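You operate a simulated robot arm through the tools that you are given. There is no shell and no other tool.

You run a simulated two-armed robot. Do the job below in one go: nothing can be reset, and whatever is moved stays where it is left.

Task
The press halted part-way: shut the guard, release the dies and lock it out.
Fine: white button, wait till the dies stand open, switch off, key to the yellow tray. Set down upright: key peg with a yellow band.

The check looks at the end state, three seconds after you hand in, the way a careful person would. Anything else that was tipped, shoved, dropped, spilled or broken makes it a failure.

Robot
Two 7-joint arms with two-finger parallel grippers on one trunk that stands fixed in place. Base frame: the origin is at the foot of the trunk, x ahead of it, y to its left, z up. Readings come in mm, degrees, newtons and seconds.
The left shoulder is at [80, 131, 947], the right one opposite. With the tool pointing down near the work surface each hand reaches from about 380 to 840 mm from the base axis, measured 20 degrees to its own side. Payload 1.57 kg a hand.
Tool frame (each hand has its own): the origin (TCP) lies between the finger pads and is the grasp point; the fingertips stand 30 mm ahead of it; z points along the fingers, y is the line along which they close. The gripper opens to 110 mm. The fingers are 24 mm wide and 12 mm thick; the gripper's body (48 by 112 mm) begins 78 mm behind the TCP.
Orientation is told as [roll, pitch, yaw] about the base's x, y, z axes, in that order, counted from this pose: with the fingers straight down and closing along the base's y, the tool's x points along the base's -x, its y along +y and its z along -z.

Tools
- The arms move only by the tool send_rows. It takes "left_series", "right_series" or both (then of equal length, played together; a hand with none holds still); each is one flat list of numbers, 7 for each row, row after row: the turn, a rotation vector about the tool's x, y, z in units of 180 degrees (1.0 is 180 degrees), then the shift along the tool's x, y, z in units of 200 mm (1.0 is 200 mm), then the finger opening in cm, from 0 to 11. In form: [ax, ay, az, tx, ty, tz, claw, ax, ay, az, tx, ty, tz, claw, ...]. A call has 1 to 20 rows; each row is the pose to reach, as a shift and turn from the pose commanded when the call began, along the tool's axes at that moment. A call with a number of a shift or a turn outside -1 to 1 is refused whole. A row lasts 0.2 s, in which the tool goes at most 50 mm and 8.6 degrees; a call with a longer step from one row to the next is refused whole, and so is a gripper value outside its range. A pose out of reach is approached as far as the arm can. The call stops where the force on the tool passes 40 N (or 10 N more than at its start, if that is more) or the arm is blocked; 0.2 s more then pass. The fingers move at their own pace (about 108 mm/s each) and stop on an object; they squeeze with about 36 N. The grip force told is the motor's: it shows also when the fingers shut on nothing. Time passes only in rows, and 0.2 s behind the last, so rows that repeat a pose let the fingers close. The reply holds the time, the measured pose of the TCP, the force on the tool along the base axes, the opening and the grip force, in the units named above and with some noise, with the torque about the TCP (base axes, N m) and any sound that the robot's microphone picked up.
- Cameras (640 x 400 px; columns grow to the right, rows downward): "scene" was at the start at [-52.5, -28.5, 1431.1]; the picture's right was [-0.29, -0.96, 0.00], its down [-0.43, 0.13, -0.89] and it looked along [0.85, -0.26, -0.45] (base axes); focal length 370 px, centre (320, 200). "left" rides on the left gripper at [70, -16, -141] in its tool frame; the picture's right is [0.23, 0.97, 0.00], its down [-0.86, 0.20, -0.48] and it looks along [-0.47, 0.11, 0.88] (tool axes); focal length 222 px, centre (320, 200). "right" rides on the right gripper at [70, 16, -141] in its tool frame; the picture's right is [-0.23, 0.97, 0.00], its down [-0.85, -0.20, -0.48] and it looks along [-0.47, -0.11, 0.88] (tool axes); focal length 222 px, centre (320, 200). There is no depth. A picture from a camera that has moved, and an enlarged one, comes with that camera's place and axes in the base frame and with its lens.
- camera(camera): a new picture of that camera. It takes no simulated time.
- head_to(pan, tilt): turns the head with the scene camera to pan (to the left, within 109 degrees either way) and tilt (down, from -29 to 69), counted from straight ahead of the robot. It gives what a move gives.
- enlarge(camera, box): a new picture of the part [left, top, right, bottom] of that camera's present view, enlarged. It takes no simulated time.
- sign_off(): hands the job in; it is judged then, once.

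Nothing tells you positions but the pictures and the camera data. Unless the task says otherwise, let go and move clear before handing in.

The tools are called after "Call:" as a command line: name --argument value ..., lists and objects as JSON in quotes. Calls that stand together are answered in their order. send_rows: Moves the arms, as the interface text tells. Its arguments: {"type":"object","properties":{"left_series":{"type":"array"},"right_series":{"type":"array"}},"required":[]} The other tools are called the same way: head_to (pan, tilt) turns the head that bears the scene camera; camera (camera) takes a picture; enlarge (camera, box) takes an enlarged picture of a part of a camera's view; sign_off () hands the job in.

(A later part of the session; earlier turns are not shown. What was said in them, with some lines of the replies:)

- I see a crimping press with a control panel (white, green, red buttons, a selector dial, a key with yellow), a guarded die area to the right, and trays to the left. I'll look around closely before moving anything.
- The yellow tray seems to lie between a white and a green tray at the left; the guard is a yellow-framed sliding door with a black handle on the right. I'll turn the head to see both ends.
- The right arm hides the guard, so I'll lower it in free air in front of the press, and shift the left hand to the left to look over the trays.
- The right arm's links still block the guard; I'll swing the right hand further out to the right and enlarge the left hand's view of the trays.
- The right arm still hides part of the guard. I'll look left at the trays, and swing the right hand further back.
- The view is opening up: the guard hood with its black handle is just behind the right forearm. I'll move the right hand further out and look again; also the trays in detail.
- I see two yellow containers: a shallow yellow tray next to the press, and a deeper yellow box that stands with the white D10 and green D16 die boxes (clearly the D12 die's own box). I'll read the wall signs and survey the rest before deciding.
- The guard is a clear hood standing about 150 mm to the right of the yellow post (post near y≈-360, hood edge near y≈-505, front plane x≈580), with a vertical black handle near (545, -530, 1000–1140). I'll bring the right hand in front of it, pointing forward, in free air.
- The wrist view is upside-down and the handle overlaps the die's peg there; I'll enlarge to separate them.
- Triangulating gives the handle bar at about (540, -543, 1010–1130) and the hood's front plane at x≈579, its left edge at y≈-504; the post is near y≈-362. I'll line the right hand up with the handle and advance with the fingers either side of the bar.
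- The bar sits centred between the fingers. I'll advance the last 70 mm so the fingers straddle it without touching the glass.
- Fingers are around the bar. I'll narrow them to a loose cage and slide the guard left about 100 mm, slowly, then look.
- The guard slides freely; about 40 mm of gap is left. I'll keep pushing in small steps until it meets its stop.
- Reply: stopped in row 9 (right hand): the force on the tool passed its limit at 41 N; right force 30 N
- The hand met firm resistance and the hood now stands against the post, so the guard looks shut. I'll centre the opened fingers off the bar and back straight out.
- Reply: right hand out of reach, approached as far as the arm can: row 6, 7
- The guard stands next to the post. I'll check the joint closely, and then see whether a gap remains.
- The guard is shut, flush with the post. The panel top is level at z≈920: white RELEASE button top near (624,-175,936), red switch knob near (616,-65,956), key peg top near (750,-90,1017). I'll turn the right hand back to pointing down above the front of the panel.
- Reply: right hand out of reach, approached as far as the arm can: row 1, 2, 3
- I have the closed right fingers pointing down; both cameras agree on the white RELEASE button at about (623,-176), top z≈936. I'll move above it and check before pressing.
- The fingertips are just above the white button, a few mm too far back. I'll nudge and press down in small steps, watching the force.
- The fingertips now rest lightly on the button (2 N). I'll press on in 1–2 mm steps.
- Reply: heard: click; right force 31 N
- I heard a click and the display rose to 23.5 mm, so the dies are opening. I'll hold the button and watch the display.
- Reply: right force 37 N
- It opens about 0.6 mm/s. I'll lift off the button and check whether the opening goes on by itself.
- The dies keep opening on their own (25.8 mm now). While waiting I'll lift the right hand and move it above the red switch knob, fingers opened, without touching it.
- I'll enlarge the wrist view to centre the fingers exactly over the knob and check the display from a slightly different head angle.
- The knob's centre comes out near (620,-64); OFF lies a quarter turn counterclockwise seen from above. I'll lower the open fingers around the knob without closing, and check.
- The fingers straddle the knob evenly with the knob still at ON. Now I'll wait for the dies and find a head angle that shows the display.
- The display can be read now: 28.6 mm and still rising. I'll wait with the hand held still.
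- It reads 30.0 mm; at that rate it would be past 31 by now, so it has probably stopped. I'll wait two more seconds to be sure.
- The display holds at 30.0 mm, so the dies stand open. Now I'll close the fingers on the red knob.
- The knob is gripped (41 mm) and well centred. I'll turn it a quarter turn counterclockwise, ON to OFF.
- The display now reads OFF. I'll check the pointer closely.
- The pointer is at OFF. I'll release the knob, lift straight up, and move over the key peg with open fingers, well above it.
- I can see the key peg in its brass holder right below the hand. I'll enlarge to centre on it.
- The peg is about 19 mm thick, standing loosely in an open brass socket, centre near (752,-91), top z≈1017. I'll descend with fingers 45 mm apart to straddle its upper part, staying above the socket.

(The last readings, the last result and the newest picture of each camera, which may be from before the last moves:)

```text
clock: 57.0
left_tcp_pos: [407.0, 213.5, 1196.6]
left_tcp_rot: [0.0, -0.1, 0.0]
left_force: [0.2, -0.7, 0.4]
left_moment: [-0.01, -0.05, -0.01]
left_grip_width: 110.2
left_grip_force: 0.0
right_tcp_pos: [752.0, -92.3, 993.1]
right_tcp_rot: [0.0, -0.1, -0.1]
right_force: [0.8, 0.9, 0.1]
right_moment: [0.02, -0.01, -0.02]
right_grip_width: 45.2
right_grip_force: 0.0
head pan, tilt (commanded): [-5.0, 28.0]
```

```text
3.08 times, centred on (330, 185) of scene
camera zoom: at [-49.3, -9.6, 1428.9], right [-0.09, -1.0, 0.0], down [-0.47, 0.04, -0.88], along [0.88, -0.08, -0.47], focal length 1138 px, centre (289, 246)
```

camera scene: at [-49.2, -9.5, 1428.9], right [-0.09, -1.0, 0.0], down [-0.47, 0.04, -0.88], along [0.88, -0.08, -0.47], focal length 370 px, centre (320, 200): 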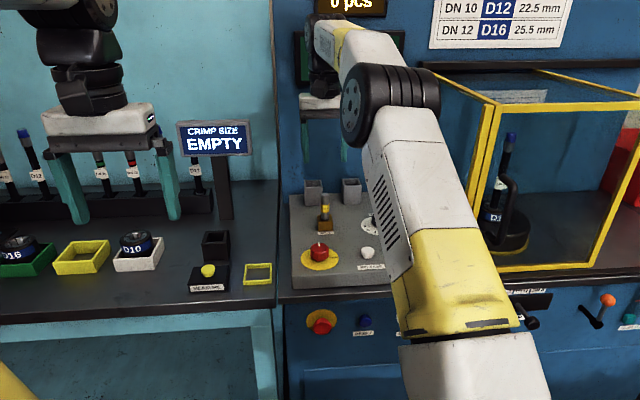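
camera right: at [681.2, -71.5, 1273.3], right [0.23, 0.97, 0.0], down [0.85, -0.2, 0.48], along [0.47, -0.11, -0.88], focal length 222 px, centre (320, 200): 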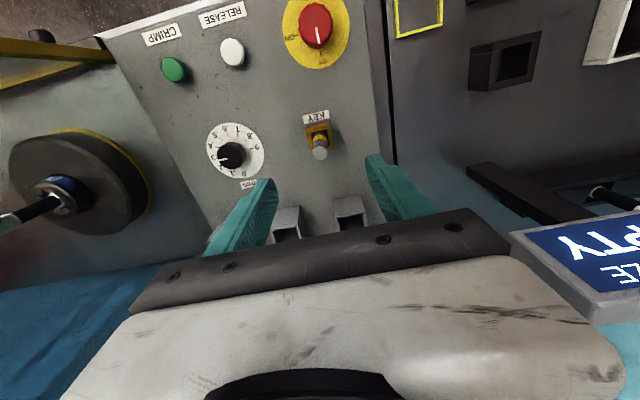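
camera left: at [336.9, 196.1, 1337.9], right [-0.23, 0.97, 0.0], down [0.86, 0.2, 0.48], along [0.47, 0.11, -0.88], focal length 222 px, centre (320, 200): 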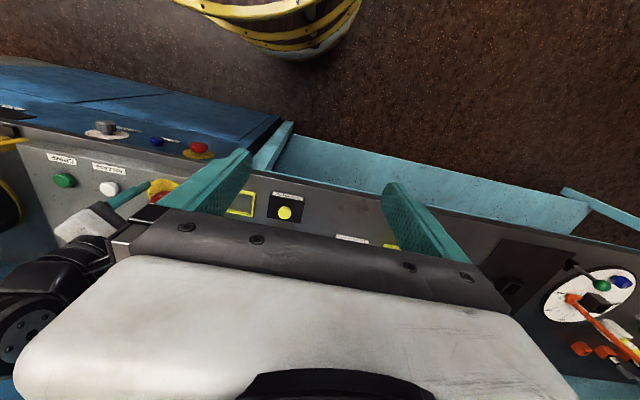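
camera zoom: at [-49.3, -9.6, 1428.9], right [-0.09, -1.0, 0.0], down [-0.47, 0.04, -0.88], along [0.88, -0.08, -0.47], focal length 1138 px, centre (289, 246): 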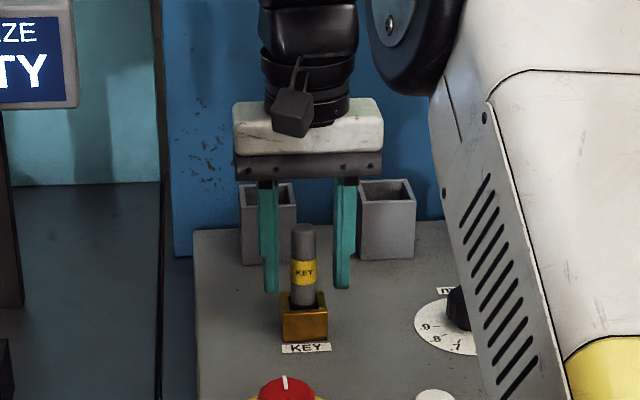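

The peg is within about 2 mm of centre. I'll nudge and close on it.

Call:
send_rows --right_series '[0, 0, 0, -0.006, 0.008, 0, 4.5, 0, 0, 0, -0.006, 0.008, 0, 3, 0, 0, 0, -0.006, 0.008, 0, 1.2, 0, 0, 0, -0.006, 0.008, 0, 1.2, 0, 0, 0, -0.006, 0.008, 0, 1.2]'

Call:
enlarge --camera "right" --box '[220, 90, 420, 240]'

Call:
enlarge --camera "scene" --box '[270, 120, 390, 250]'

```text
clock: 58.2
left_tcp_pos: [406.6, 213.6, 1196.8]
left_tcp_rot: [0.0, -0.1, 0.0]
left_force: [-0.3, 0.7, -0.1]
left_moment: [0.02, 0.02, 0.0]
left_grip_width: 110.1
left_grip_force: 0.1
right_tcp_pos: [752.0, -89.5, 993.1]
right_tcp_rot: [-0.1, 0.0, -0.1]
right_force: [-0.1, -0.4, -0.1]
right_moment: [-0.05, -0.02, -0.03]
right_grip_width: 18.6
right_grip_force: 33.2
head pan, tilt (commanded): [-5.0, 28.0]
```

```text
2.67 times, centred on (320, 165) of right
camera zoom: at [684.5, -73.0, 1133.1], right [0.23, 0.97, 0.0], down [0.85, -0.2, 0.48], along [0.47, -0.11, -0.88], focal length 592 px, centre (320, 293)
```

zoom: 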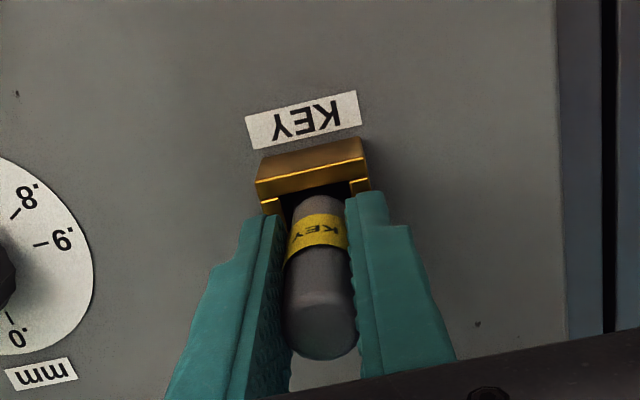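

```text
3.08 times, centred on (330, 185) of scene
camera zoom: at [-49.2, -9.6, 1428.9], right [-0.09, -1.0, 0.0], down [-0.47, 0.04, -0.88], along [0.88, -0.08, -0.47], focal length 1138 px, centre (289, 246)
```

zoom: 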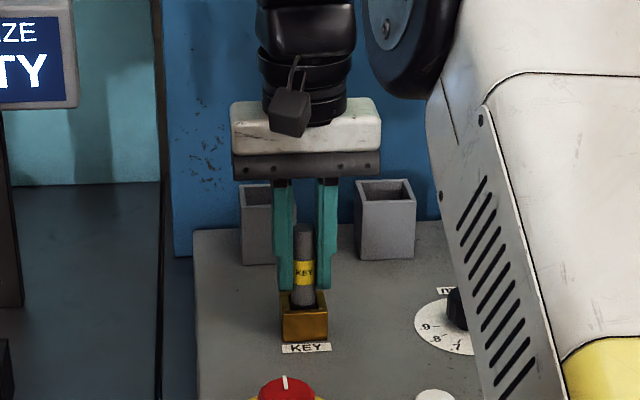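

The key is held (18.6 mm, 33 N). I'll lift it straight out slowly.

Call:
send_rows --right_series '[0, 0, 0, 0, 0, -0.04, 1.2, 0, 0, 0, 0, 0, -0.1, 1.2, 0, 0, 0, 0, 0, -0.2, 1.2, 0, 0, 0, 0, 0, -0.32, 1.2, 0, 0, 0, 0, 0, -0.45, 1.2, 0, 0, 0, 0, 0, -0.6, 1.2]'

Call:
enlarge --camera "right" --box '[220, 90, 420, 240]'

Call:
enlarge --camera "scene" --box '[270, 80, 390, 210]'

```text
clock: 59.6
left_tcp_pos: [406.1, 213.3, 1197.2]
left_tcp_rot: [0.0, -0.1, -0.1]
left_force: [0.8, 0.0, 0.7]
left_moment: [0.0, -0.03, -0.05]
left_grip_width: 110.0
left_grip_force: 0.2
right_tcp_pos: [753.0, -90.4, 1112.3]
right_tcp_rot: [-0.2, 0.0, -0.1]
right_force: [-0.4, -0.3, -1.2]
right_moment: [-0.01, 0.02, -0.04]
right_grip_width: 19.0
right_grip_force: 33.0
head pan, tilt (commanded): [-5.0, 28.0]
```

```text
2.67 times, centred on (320, 165) of right
camera zoom: at [684.6, -72.5, 1252.8], right [0.23, 0.97, 0.0], down [0.85, -0.2, 0.48], along [0.47, -0.11, -0.88], focal length 592 px, centre (320, 293)
```

zoom: 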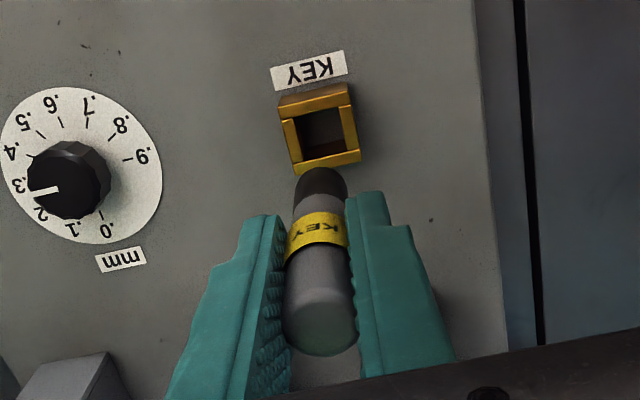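

```text
3.08 times, centred on (330, 145) of scene
camera zoom: at [-49.1, -9.6, 1428.9], right [-0.09, -1.0, 0.0], down [-0.47, 0.04, -0.88], along [0.88, -0.08, -0.47], focal length 1138 px, centre (289, 369)
```

zoom: 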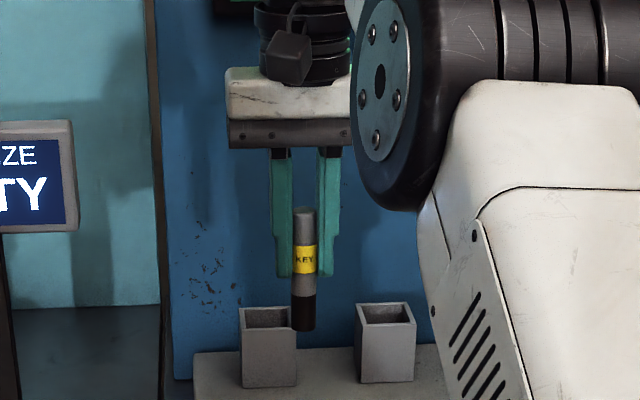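

The key is out of its socket and hanging straight. Before placing, I'll examine both yellow containers once more for markings.

Call:
enlarge --camera "scene" --box '[0, 200, 180, 300]'

Call:
enlarge --camera "scene" --box '[170, 220, 290, 310]'

Call:
camera --camera "scene"

```text
3.56 times, centred on (90, 250) of scene
camera zoom: at [-49.1, -9.6, 1428.9], right [-0.09, -1.0, 0.0], down [-0.47, 0.04, -0.88], along [0.88, -0.08, -0.47], focal length 1315 px, centre (1138, 22)
```

zoom: 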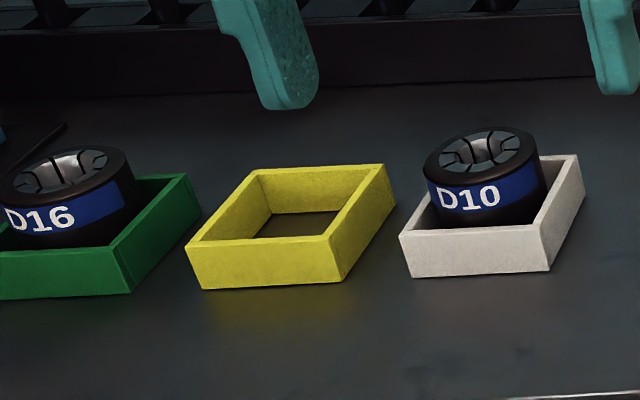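

```text
4.44 times, centred on (230, 265) of scene
camera zoom: at [-49.1, -9.6, 1428.9], right [-0.09, -1.0, 0.0], down [-0.47, 0.04, -0.88], along [0.88, -0.08, -0.47], focal length 1644 px, centre (720, -89)
```

zoom: 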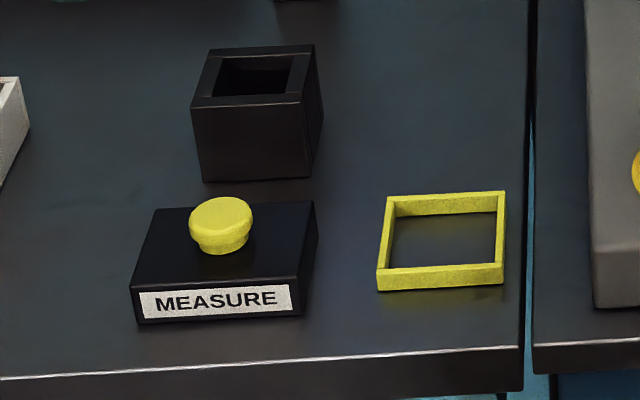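

```text
taken
camera scene: at [-49.1, -9.6, 1428.9], right [-0.09, -1.0, 0.0], down [-0.47, 0.04, -0.88], along [0.88, -0.08, -0.47], focal length 370 px, centre (320, 200)
```

scene: 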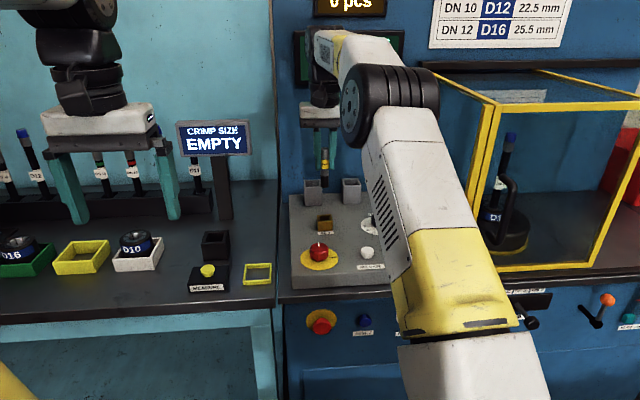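

Both are open-bottomed rims: the larger one belongs to the white/yellow/green set of die boxes, while the small low-rimmed yellow tray sits right beside the press's key station, within this arm's reach. I'll glance around for any other yellow tray before committing.

Call:
head_to --pan 50 --tilt 25

Call:
camera --camera "scene"

Call:
head_to --pan -60 --tilt 30

Call:
camera --camera "scene"

```text
clock: 60.9
left_tcp_pos: [406.2, 214.1, 1196.0]
left_tcp_rot: [0.0, 0.0, 0.0]
left_force: [-0.2, 0.1, -0.5]
left_moment: [0.0, 0.0, -0.02]
left_grip_width: 110.2
left_grip_force: 0.0
right_tcp_pos: [752.9, -89.9, 1111.7]
right_tcp_rot: [0.0, -0.2, 0.0]
right_force: [0.6, -0.1, -1.1]
right_moment: [-0.02, -0.01, 0.02]
right_grip_width: 18.6
right_grip_force: 33.0
head pan, tilt (commanded): [50.0, 25.0]
```

```text
taken
camera scene: at [-80.8, 68.9, 1433.7], right [0.77, -0.64, 0.0], down [-0.27, -0.32, -0.91], along [0.58, 0.69, -0.42], focal length 370 px, centre (320, 200)
```

scene: 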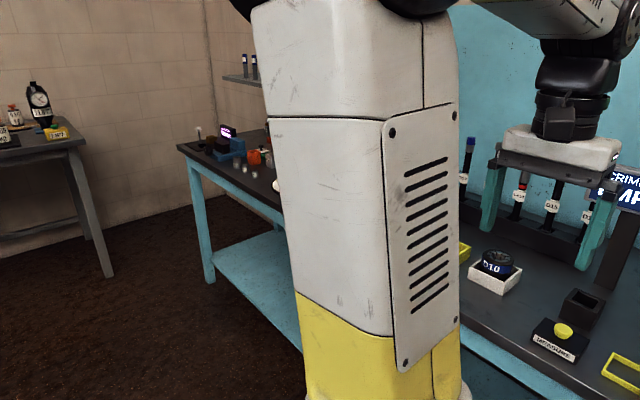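

```text
clock: 62.8
left_tcp_pos: [406.1, 213.7, 1197.3]
left_tcp_rot: [0.0, 0.0, 0.1]
left_force: [0.4, 0.3, -0.2]
left_moment: [0.03, 0.0, -0.01]
left_grip_width: 109.9
left_grip_force: 0.0
right_tcp_pos: [752.4, -89.9, 1111.9]
right_tcp_rot: [-0.2, -0.2, -0.1]
right_force: [0.0, 0.1, -1.1]
right_moment: [-0.01, 0.02, 0.02]
right_grip_width: 18.8
right_grip_force: 33.1
head pan, tilt (commanded): [-60.0, 30.0]
```

```text
taken
camera scene: at [-94.8, -79.9, 1425.7], right [-0.87, -0.5, 0.0], down [-0.25, 0.43, -0.87], along [0.43, -0.75, -0.5], focal length 370 px, centre (320, 200)
```

scene: 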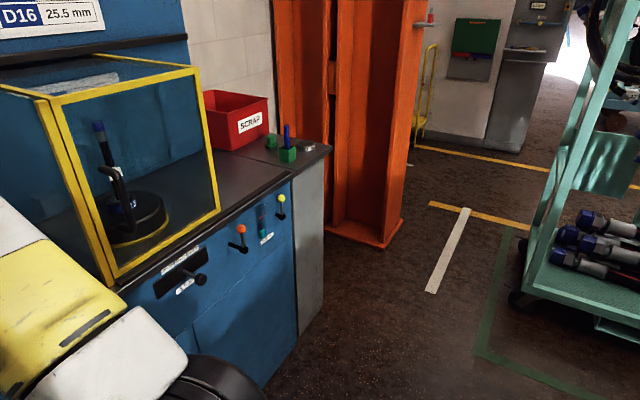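

There is no other candidate within reach, so the small yellow tray at about (625,73) is the target. I'll carry the key over it at a safe height, moving the left hand further aside at the same time.

Call:
send_rows --left_series '[0, 0, 0, 0, 0.08, 0, 11, 0, 0, 0, 0, 0.16, 0, 11, 0, 0, 0, 0, 0.26, 0, 11, 0, 0, 0, 0, 0.36, 0, 11, 0, 0, 0, 0, 0.46, 0, 11, 0, 0, 0, 0, 0.56, 0, 11, 0, 0, 0, 0, 0.66, 0, 11, 0, 0, 0, 0, 0.7, 0, 11, 0, 0, 0, 0, 0.7, 0, 11, 0, 0, 0, 0, 0.7, 0, 11]' --right_series '[0, 0, 0, 0.04, 0.05, 0, 1.2, 0, 0, 0, 0.1, 0.13, 0.01, 1.2, 0, 0, 0, 0.18, 0.23, 0.03, 1.2, 0, 0, 0, 0.27, 0.35, 0.05, 1.2, 0, 0, 0, 0.36, 0.47, 0.07, 1.2, 0, 0, 0, 0.45, 0.58, 0.09, 1.2, 0, 0, 0, 0.53, 0.68, 0.1, 1.2, 0, 0, 0, 0.6, 0.76, 0.1, 1.2, 0, 0, 0, 0.64, 0.815, 0.1, 1.2, 0, 0, 0, 0.64, 0.815, 0.1, 1.2]'

Call:
camera --camera "right"

Call:
head_to --pan 5 --tilt 30

Call:
camera --camera "scene"

```text
clock: 65.0
left_tcp_pos: [407.2, 354.0, 1197.5]
left_tcp_rot: [0.0, 0.0, 0.0]
left_force: [-0.3, -0.7, 0.1]
left_moment: [0.02, 0.0, -0.03]
left_grip_width: 110.1
left_grip_force: 0.0
right_tcp_pos: [624.5, 73.9, 1092.8]
right_tcp_rot: [-0.2, -0.1, -0.1]
right_force: [0.0, 0.5, -0.4]
right_moment: [0.04, 0.03, -0.03]
right_grip_width: 18.6
right_grip_force: 32.9
head pan, tilt (commanded): [-60.0, 30.0]
```

```text
taken
camera right: at [555.9, 90.8, 1232.5], right [0.23, 0.97, 0.0], down [0.85, -0.2, 0.48], along [0.47, -0.11, -0.88], focal length 222 px, centre (320, 200)
```

right: 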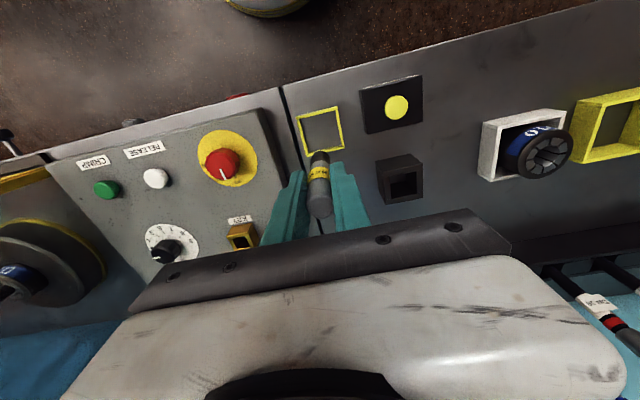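

```text
clock: 66.3
left_tcp_pos: [407.3, 353.5, 1197.3]
left_tcp_rot: [0.0, 0.0, 0.0]
left_force: [0.3, -0.2, -0.2]
left_moment: [0.0, -0.01, -0.01]
left_grip_width: 110.1
left_grip_force: 0.1
right_tcp_pos: [624.5, 73.6, 1092.3]
right_tcp_rot: [-0.2, 0.0, -0.1]
right_force: [-0.9, 1.0, -0.8]
right_moment: [0.01, -0.01, 0.04]
right_grip_width: 18.6
right_grip_force: 33.0
head pan, tilt (commanded): [5.0, 30.0]
```

```text
taken
camera scene: at [-50.0, 6.2, 1425.7], right [0.09, -1.0, 0.0], down [-0.5, -0.04, -0.87], along [0.86, 0.07, -0.5], focal length 370 px, centre (320, 200)
```

scene: 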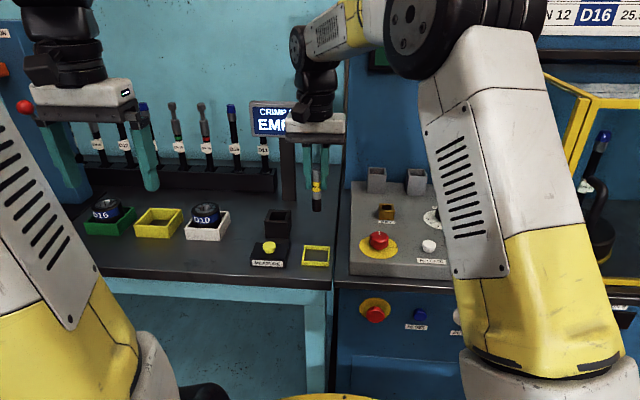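

The key hangs above the tray. I'll enlarge both views to align it and estimate the heights.

Call:
enlarge --camera "right" --box '[270, 80, 390, 240]'

Call:
enlarge --camera "scene" --box '[260, 140, 370, 280]'

```text
2.50 times, centred on (330, 160) of right
camera zoom: at [556.1, 90.6, 1232.3], right [0.23, 0.97, 0.0], down [0.85, -0.2, 0.48], along [0.47, -0.11, -0.88], focal length 555 px, centre (295, 300)
```

zoom: 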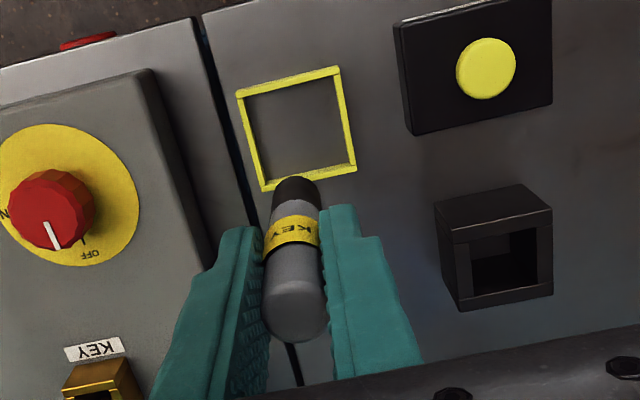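

```text
2.86 times, centred on (315, 210) of scene
camera zoom: at [-50.0, 6.2, 1425.7], right [0.09, -1.0, 0.0], down [-0.5, -0.04, -0.87], along [0.86, 0.07, -0.5], focal length 1057 px, centre (334, 171)
```

zoom: 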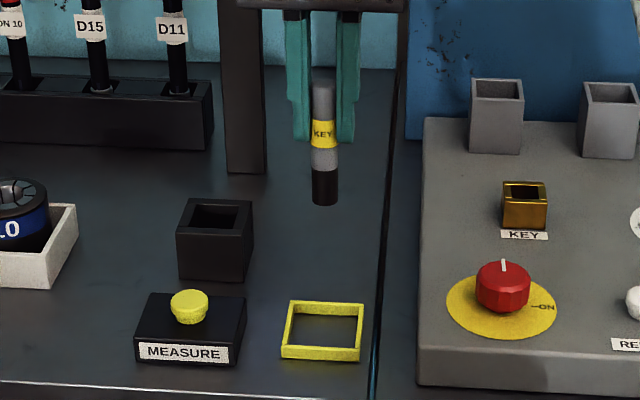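

The tray spans x 595–656, y 44–106, rim top z≈891, floor about z≈879; the key's foot is about 73 mm below the grasp point and it hangs vertical. I'll lower it to just above the tray and check.

Call:
send_rows --right_series '[0, 0, 0, -0.003, 0.006, 0.1, 1.2, 0, 0, 0, -0.003, 0.006, 0.25, 1.2, 0, 0, 0, -0.003, 0.006, 0.4, 1.2, 0, 0, 0, -0.003, 0.006, 0.5, 1.2, 0, 0, 0, -0.003, 0.006, 0.56, 1.2, 0, 0, 0, -0.003, 0.006, 0.59, 1.2]'

Call:
enlarge --camera "right" --box '[270, 80, 390, 240]'

Call:
enlarge --camera "scene" --box '[260, 180, 370, 290]'

```text
clock: 67.7
left_tcp_pos: [406.4, 353.3, 1197.0]
left_tcp_rot: [0.0, 0.0, 0.0]
left_force: [0.1, 0.1, -0.2]
left_moment: [-0.01, 0.0, -0.01]
left_grip_width: 110.0
left_grip_force: 0.0
right_tcp_pos: [625.0, 73.9, 974.1]
right_tcp_rot: [-0.3, -0.1, 0.0]
right_force: [-0.7, -1.1, -0.3]
right_moment: [-0.01, -0.02, 0.01]
right_grip_width: 19.0
right_grip_force: 32.9
head pan, tilt (commanded): [5.0, 30.0]
```

```text
2.50 times, centred on (330, 160) of right
camera zoom: at [557.0, 91.0, 1113.9], right [0.23, 0.97, 0.0], down [0.85, -0.2, 0.48], along [0.47, -0.11, -0.88], focal length 555 px, centre (295, 300)
```

zoom: 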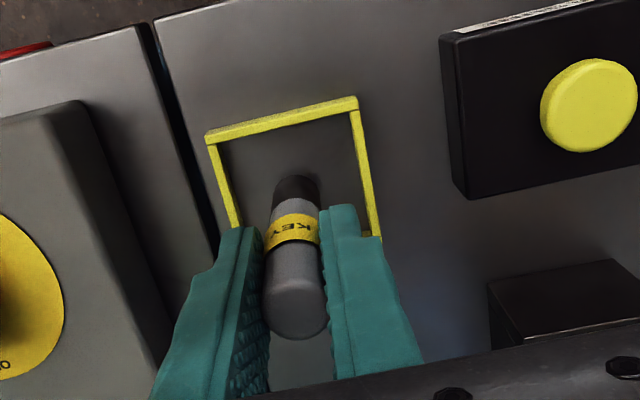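

```text
3.64 times, centred on (315, 235) of scene
camera zoom: at [-50.0, 6.3, 1425.7], right [0.09, -1.0, 0.0], down [-0.5, -0.04, -0.87], along [0.86, 0.08, -0.5], focal length 1345 px, centre (338, 73)
```

zoom: 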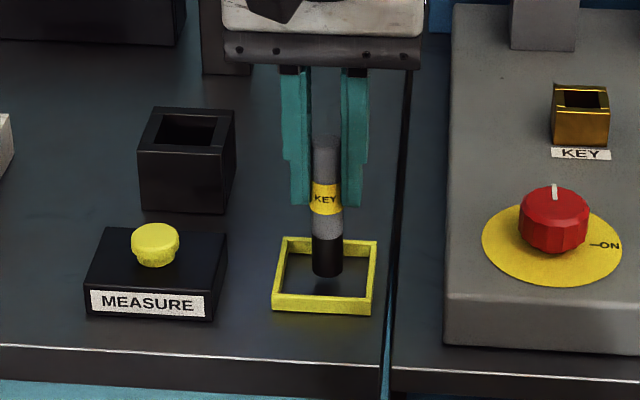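

The key is centred over the tray with a small gap beneath. I'll go down gently in 2 mm steps, watching for contact.

Call:
send_rows --right_series '[0, 0, 0, 0, 0.003, 0.03, 1.2, 0, 0, 0, 0, 0.003, 0.05, 1.2, 0, 0, 0, 0, 0.003, 0.065, 1.2, 0, 0, 0, 0, 0.003, 0.075, 1.2]'

Call:
enlarge --camera "scene" --box '[260, 180, 370, 290]'

```text
clock: 68.7
left_tcp_pos: [406.1, 353.1, 1197.7]
left_tcp_rot: [0.0, 0.0, -0.2]
left_force: [0.2, -0.3, 0.3]
left_moment: [-0.02, 0.02, 0.05]
left_grip_width: 110.3
left_grip_force: 0.2
right_tcp_pos: [626.1, 73.8, 960.7]
right_tcp_rot: [0.0, -0.4, -0.2]
right_force: [1.3, -3.2, 29.4]
right_moment: [-0.5, -0.23, -0.02]
right_grip_width: 19.1
right_grip_force: 33.4
head pan, tilt (commanded): [5.0, 30.0]
```

```text
3.64 times, centred on (315, 235) of scene
camera zoom: at [-51.0, 6.1, 1425.7], right [0.09, -1.0, 0.0], down [-0.5, -0.04, -0.87], along [0.86, 0.08, -0.5], focal length 1345 px, centre (338, 73)
```

zoom: 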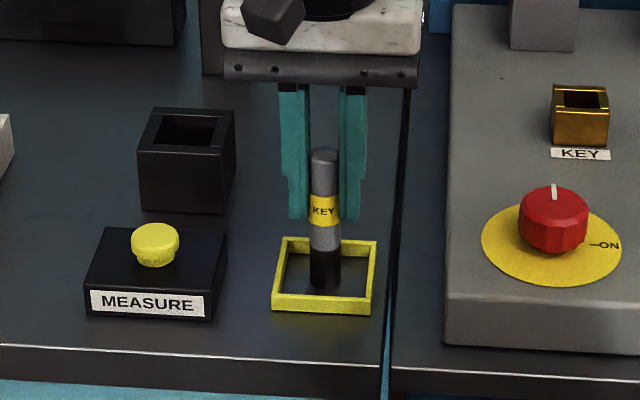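

The key has touched down (29 N). I'll ease up about 2 mm to take off the load before letting go.

Call:
send_rows --right_series '[0, 0, 0, 0, 0, -0.005, 1.2, 0, 0, 0, 0, 0, -0.01, 1.2, 0, 0, 0, 0, 0, -0.01, 1.2]'

Call:
enlarge --camera "scene" --box '[260, 180, 370, 290]'

Call:
enlarge --camera "right" --box '[270, 80, 390, 240]'

```text
clock: 69.5
left_tcp_pos: [407.3, 354.1, 1197.2]
left_tcp_rot: [0.0, 0.0, 0.0]
left_force: [-0.5, -0.7, -0.6]
left_moment: [0.04, 0.01, 0.01]
left_grip_width: 109.9
left_grip_force: 0.0
right_tcp_pos: [624.2, 75.5, 961.1]
right_tcp_rot: [-0.1, 0.0, 0.1]
right_force: [3.3, 1.9, 10.6]
right_moment: [0.35, -0.42, -0.04]
right_grip_width: 19.1
right_grip_force: 33.4
head pan, tilt (commanded): [5.0, 30.0]
```

```text
3.64 times, centred on (315, 235) of scene
camera zoom: at [-50.2, 6.3, 1425.7], right [0.09, -1.0, 0.0], down [-0.5, -0.04, -0.87], along [0.86, 0.08, -0.5], focal length 1345 px, centre (338, 73)
```

zoom: 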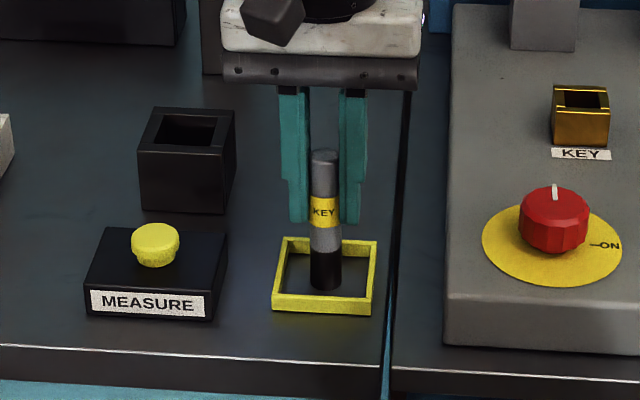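

```text
2.50 times, centred on (330, 160) of right
camera zoom: at [556.7, 92.2, 1100.8], right [0.23, 0.97, 0.0], down [0.86, -0.2, 0.48], along [0.47, -0.11, -0.88], focal length 555 px, centre (295, 300)
```

zoom: 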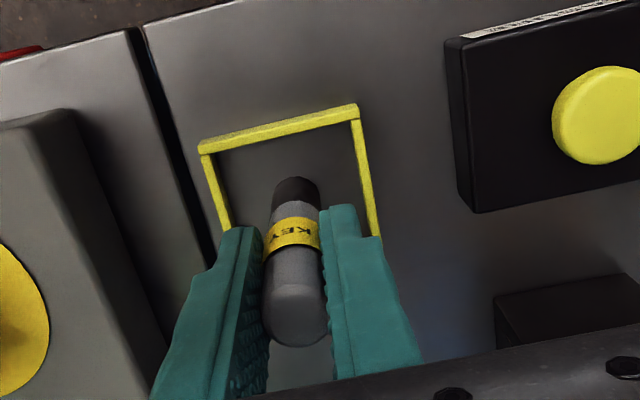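

10 N left; I'll ease another millimetre and then open the fingers in small steps.

Call:
send_rows --right_series '[0, 0, 0, 0, 0, -0.003, 1.2, 0, 0, 0, 0, 0, -0.005, 1.2, 0, 0, 0, 0, 0, -0.005, 1.2]'

```text
clock: 70.3
left_tcp_pos: [406.1, 353.1, 1196.5]
left_tcp_rot: [0.1, 0.1, -0.1]
left_force: [0.0, -0.1, 0.5]
left_moment: [0.0, 0.02, -0.01]
left_grip_width: 110.0
left_grip_force: 0.0
right_tcp_pos: [624.8, 74.7, 960.6]
right_tcp_rot: [-0.2, 0.0, 0.0]
right_force: [-0.2, 0.2, -0.9]
right_moment: [-0.03, 0.03, -0.03]
right_grip_width: 18.6
right_grip_force: 33.2
head pan, tilt (commanded): [5.0, 30.0]
```

The load is gone (the key just hangs again by a hair). I'll set it down by 0.4 mm and open the fingers.

Call:
send_rows --right_series '[0, 0, 0, 0, 0, 0.002, 1.2, 0, 0, 0, 0, 0, 0.003, 1.2, 0, 0, 0, 0, 0, 0.003, 1.9, 0, 0, 0, 0, 0, 0.003, 2.1, 0, 0, 0, 0, 0, 0.003, 2.5, 0, 0, 0, 0, 0, 0.003, 3.2, 0, 0, 0, 0, 0, 0.003, 4, 0, 0, 0, 0, 0, 0.003, 4]'

Call:
enlarge --camera "scene" --box '[260, 180, 370, 290]'

Call:
enlarge --camera "right" --box '[240, 80, 400, 240]'

```text
clock: 72.1
left_tcp_pos: [407.0, 352.7, 1198.0]
left_tcp_rot: [0.0, 0.1, 0.0]
left_force: [-0.6, 0.3, 0.8]
left_moment: [0.0, -0.01, 0.01]
left_grip_width: 110.0
left_grip_force: 0.0
right_tcp_pos: [625.4, 74.8, 961.4]
right_tcp_rot: [-0.3, -0.1, -0.1]
right_force: [0.5, -0.1, -0.8]
right_moment: [-0.03, -0.02, 0.0]
right_grip_width: 39.8
right_grip_force: 0.1
head pan, tilt (commanded): [5.0, 30.0]
```

```text
3.64 times, centred on (315, 235) of scene
camera zoom: at [-50.0, 6.3, 1425.7], right [0.09, -1.0, 0.0], down [-0.5, -0.04, -0.87], along [0.86, 0.08, -0.5], focal length 1345 px, centre (338, 73)
```

zoom: 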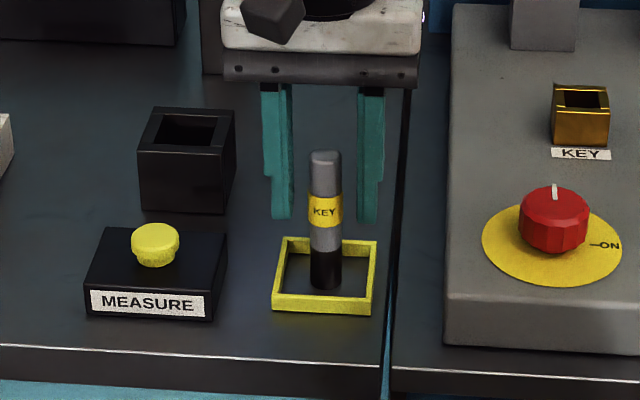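

```text
2.50 times, centred on (320, 160) of right
camera zoom: at [557.0, 92.1, 1101.8], right [0.23, 0.97, 0.0], down [0.85, -0.2, 0.48], along [0.47, -0.11, -0.88], focal length 555 px, centre (320, 300)
```

zoom: 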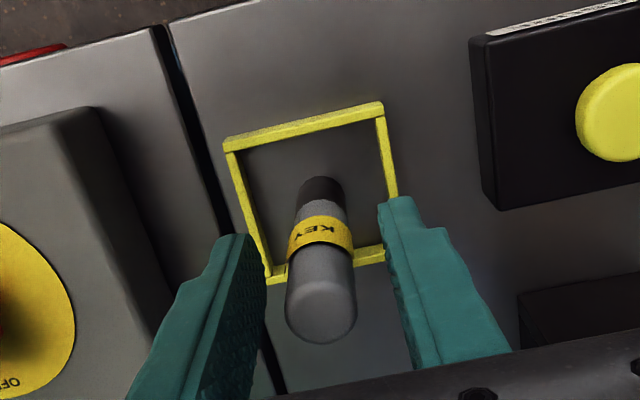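

The key stands upright and free in the yellow tray. I'll raise the hand straight up and then back away.

Call:
send_rows --right_series '[0, 0, 0, 0, 0, 0, 5, 0, 0, 0, 0, 0, -0.05, 5, 0, 0, 0, 0, 0, -0.15, 5, 0, 0, 0, 0, 0, -0.3, 5, 0, 0, 0, 0, 0, -0.5, 5, 0, 0, 0, 0, 0, -0.7, 5, 0, 0, 0, 0, 0, -0.85, 5, 0, 0, 0, 0.2, -0.1, -0.9, 5, 0, 0, 0, 0.4, -0.25, -0.9, 5, 0, 0, 0, 0.6, -0.4, -0.9, 5, 0, 0, 0, 0.75, -0.55, -0.9, 5, 0, 0, 0, 0.75, -0.75, -0.9, 5, 0, 0, 0, 0.75, -0.95, -0.9, 5]'

Call:
camera --camera "scene"

Call:
enlarge --camera "scene" --box '[230, 160, 430, 290]'

Call:
head_to --pan -18 --tilt 22

Call:
camera --camera "scene"

```text
clock: 74.9
left_tcp_pos: [406.2, 354.4, 1198.0]
left_tcp_rot: [0.0, 0.0, -0.1]
left_force: [0.2, 0.1, -0.4]
left_moment: [-0.03, 0.0, -0.04]
left_grip_width: 110.1
left_grip_force: 0.2
right_tcp_pos: [473.9, -115.2, 1143.2]
right_tcp_rot: [-0.1, -0.1, 0.0]
right_force: [-0.2, -0.4, -0.3]
right_moment: [-0.02, 0.01, 0.02]
right_grip_width: 50.1
right_grip_force: 0.0
head pan, tilt (commanded): [5.0, 30.0]
```

```text
taken
camera scene: at [-50.1, 6.6, 1425.7], right [0.09, -1.0, 0.0], down [-0.5, -0.04, -0.87], along [0.86, 0.08, -0.5], focal length 370 px, centre (320, 200)
```

scene: 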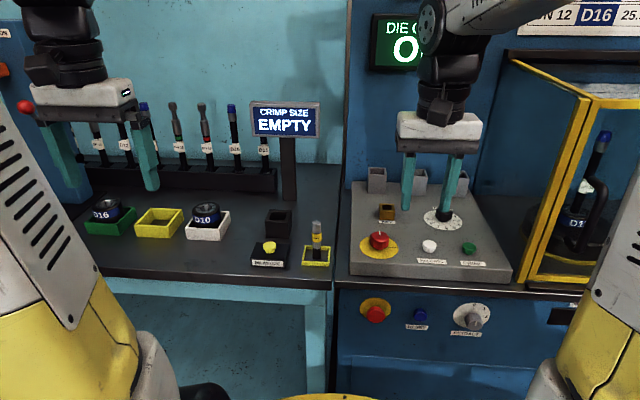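

```text
3.08 times, centred on (330, 225) of scene
camera zoom: at [-50.1, 6.6, 1425.7], right [0.09, -1.0, 0.0], down [-0.5, -0.04, -0.87], along [0.86, 0.08, -0.5], focal length 1138 px, centre (289, 123)
```

zoom: 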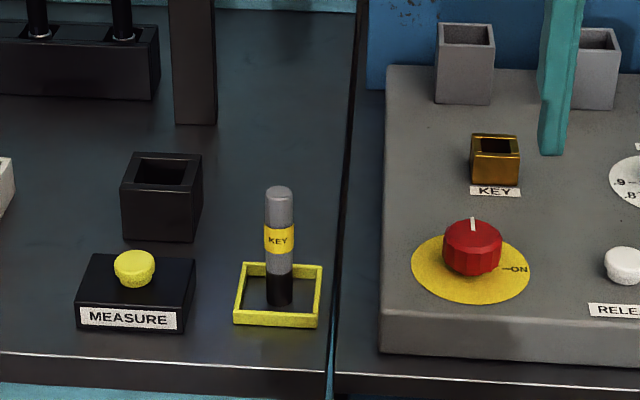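

```text
clock: 75.8
left_tcp_pos: [406.3, 354.0, 1196.3]
left_tcp_rot: [0.0, 0.0, -0.1]
left_force: [-0.3, 0.0, -0.1]
left_moment: [0.0, -0.01, -0.02]
left_grip_width: 109.8
left_grip_force: 0.0
right_tcp_pos: [473.7, -115.1, 1142.6]
right_tcp_rot: [-0.3, -0.1, -0.2]
right_force: [-0.2, 0.2, -0.5]
right_moment: [-0.01, 0.0, 0.01]
right_grip_width: 50.2
right_grip_force: 0.0
head pan, tilt (commanded): [-18.0, 22.0]
```

```text
taken
camera scene: at [-51.9, -30.3, 1438.5], right [-0.31, -0.95, 0.0], down [-0.36, 0.12, -0.93], along [0.88, -0.29, -0.38], focal length 370 px, centre (320, 200)
```

scene: 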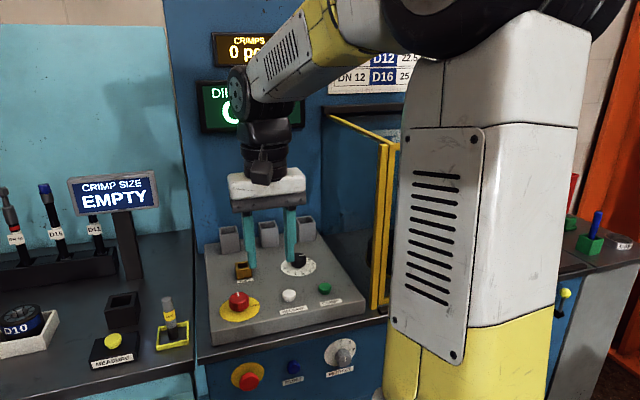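

The key stands upright in the tray, the knob points to OFF and the display says OFF. I'll do a last check that the guard is still fully closed.

Call:
enlarge --camera "scene" --box '[320, 100, 420, 320]'

Call:
camera --camera "right"

Call:
enlarge --camera "right" --box '[0, 150, 200, 330]'

```text
1.82 times, centred on (370, 210) of scene
camera zoom: at [-51.9, -30.3, 1438.5], right [-0.31, -0.95, 0.0], down [-0.36, 0.12, -0.93], along [0.88, -0.29, -0.38], focal length 673 px, centre (229, 182)
```

zoom: 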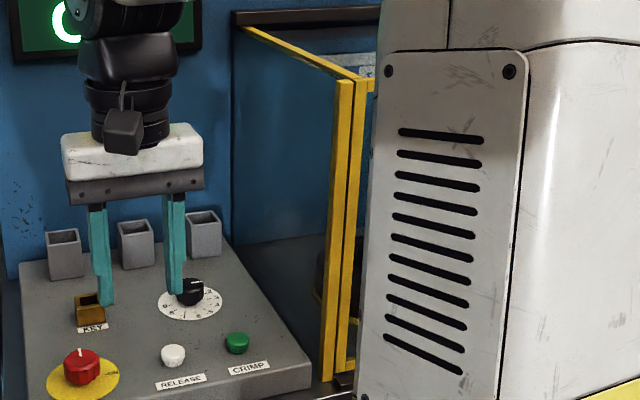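

```text
taken
camera right: at [406.2, -97.8, 1282.6], right [0.23, 0.97, 0.0], down [0.85, -0.2, 0.48], along [0.47, -0.11, -0.88], focal length 222 px, centre (320, 200)
```

right: 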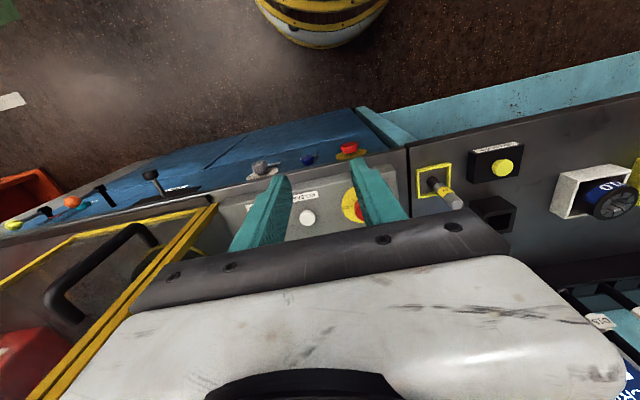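

```text
2.22 times, centred on (100, 240) of right
camera zoom: at [406.2, -97.8, 1282.6], right [0.23, 0.97, 0.0], down [0.85, -0.2, 0.48], along [0.47, -0.11, -0.88], focal length 494 px, centre (809, 111)
```

zoom: 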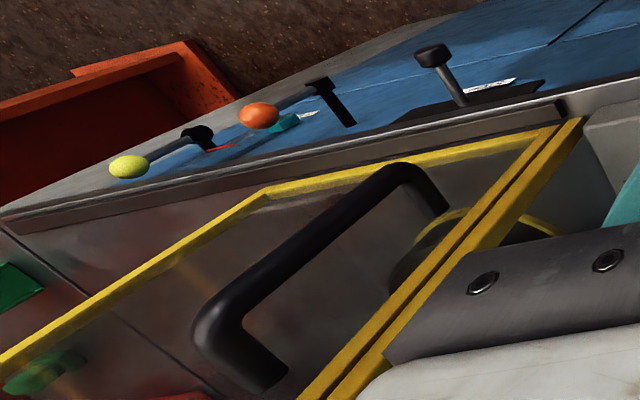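

There's a thin dark seam between the guard frame and post; I'll enlarge to judge whether it's just the seam at the stop.

Call:
enlarge --camera "right" --box '[130, 190, 230, 290]'

Call:
enlarge --camera "scene" --box '[355, 130, 405, 190]'

Call:
enlarge --camera "scene" --box '[355, 260, 405, 320]'

```text
4.00 times, centred on (180, 240) of right
camera zoom: at [406.2, -97.8, 1282.6], right [0.23, 0.97, 0.0], down [0.85, -0.2, 0.48], along [0.47, -0.11, -0.88], focal length 888 px, centre (880, 40)
```

zoom: 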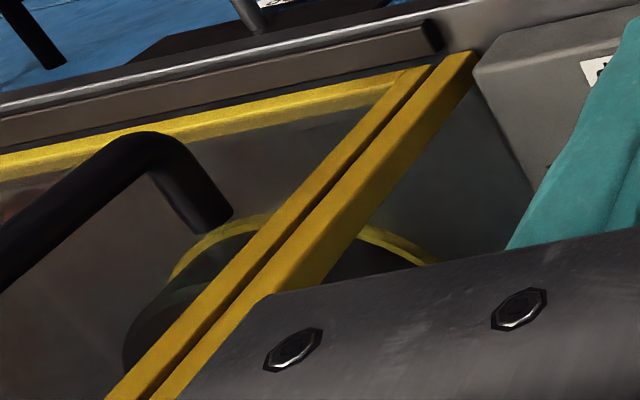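

```text
6.67 times, centred on (380, 160) of scene
camera zoom: at [-51.9, -30.3, 1438.5], right [-0.31, -0.95, 0.0], down [-0.36, 0.12, -0.93], along [0.88, -0.29, -0.38], focal length 2466 px, centre (-80, 467)
```

zoom: 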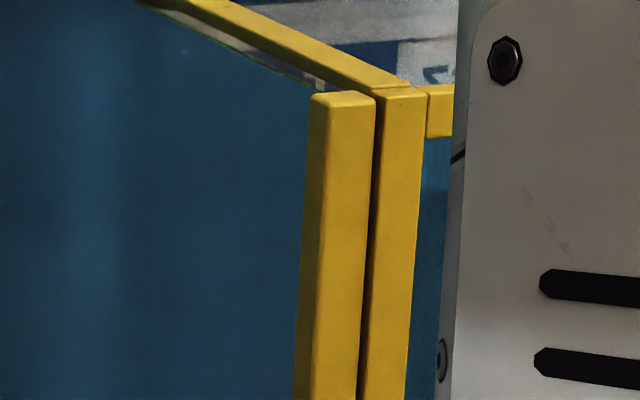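

```text
6.67 times, centred on (380, 290) of scene
camera zoom: at [-51.9, -30.3, 1438.5], right [-0.31, -0.95, 0.0], down [-0.36, 0.12, -0.93], along [0.88, -0.29, -0.38], focal length 2466 px, centre (-80, -400)
```

zoom: 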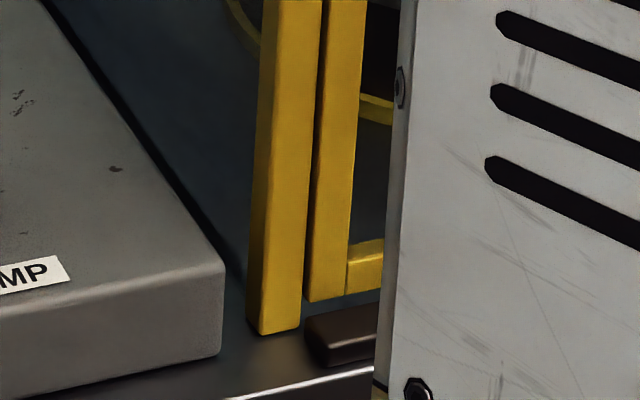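

The seam is only about 2 mm, which fits the guard resting against its hard stop. The dies opened to 30.0 mm, the switch is at OFF, and the key stands upright in the yellow tray with both hands clear, so I'm handing in.

Call:
sign_off

```text
The job is handed in.
```

The press is shut down and locked out, and I've handed the job in; I haven't seen the result of the check.

- **Guard:** I slid it left to its hard stop against the yellow post. A seam of about 2 mm remains.
- **Dies:** I pressed the white RELEASE button once, and the display climbed from 23.0 mm and then held at 30.0 mm.
- **Switch:** I turned the red knob from ON to OFF after the dies had stopped. The display now reads OFF.
- **Key:** The yellow-banded peg stands upright and free in the yellow tray beside the press.

There were two yellow containers. I used the small, low-rimmed tray next to the press. The larger yellow box stands with the white and green die boxes, and I took it to be the D12 die's place.

I saw nothing else tipped or moved, and both hands are clear of the work.
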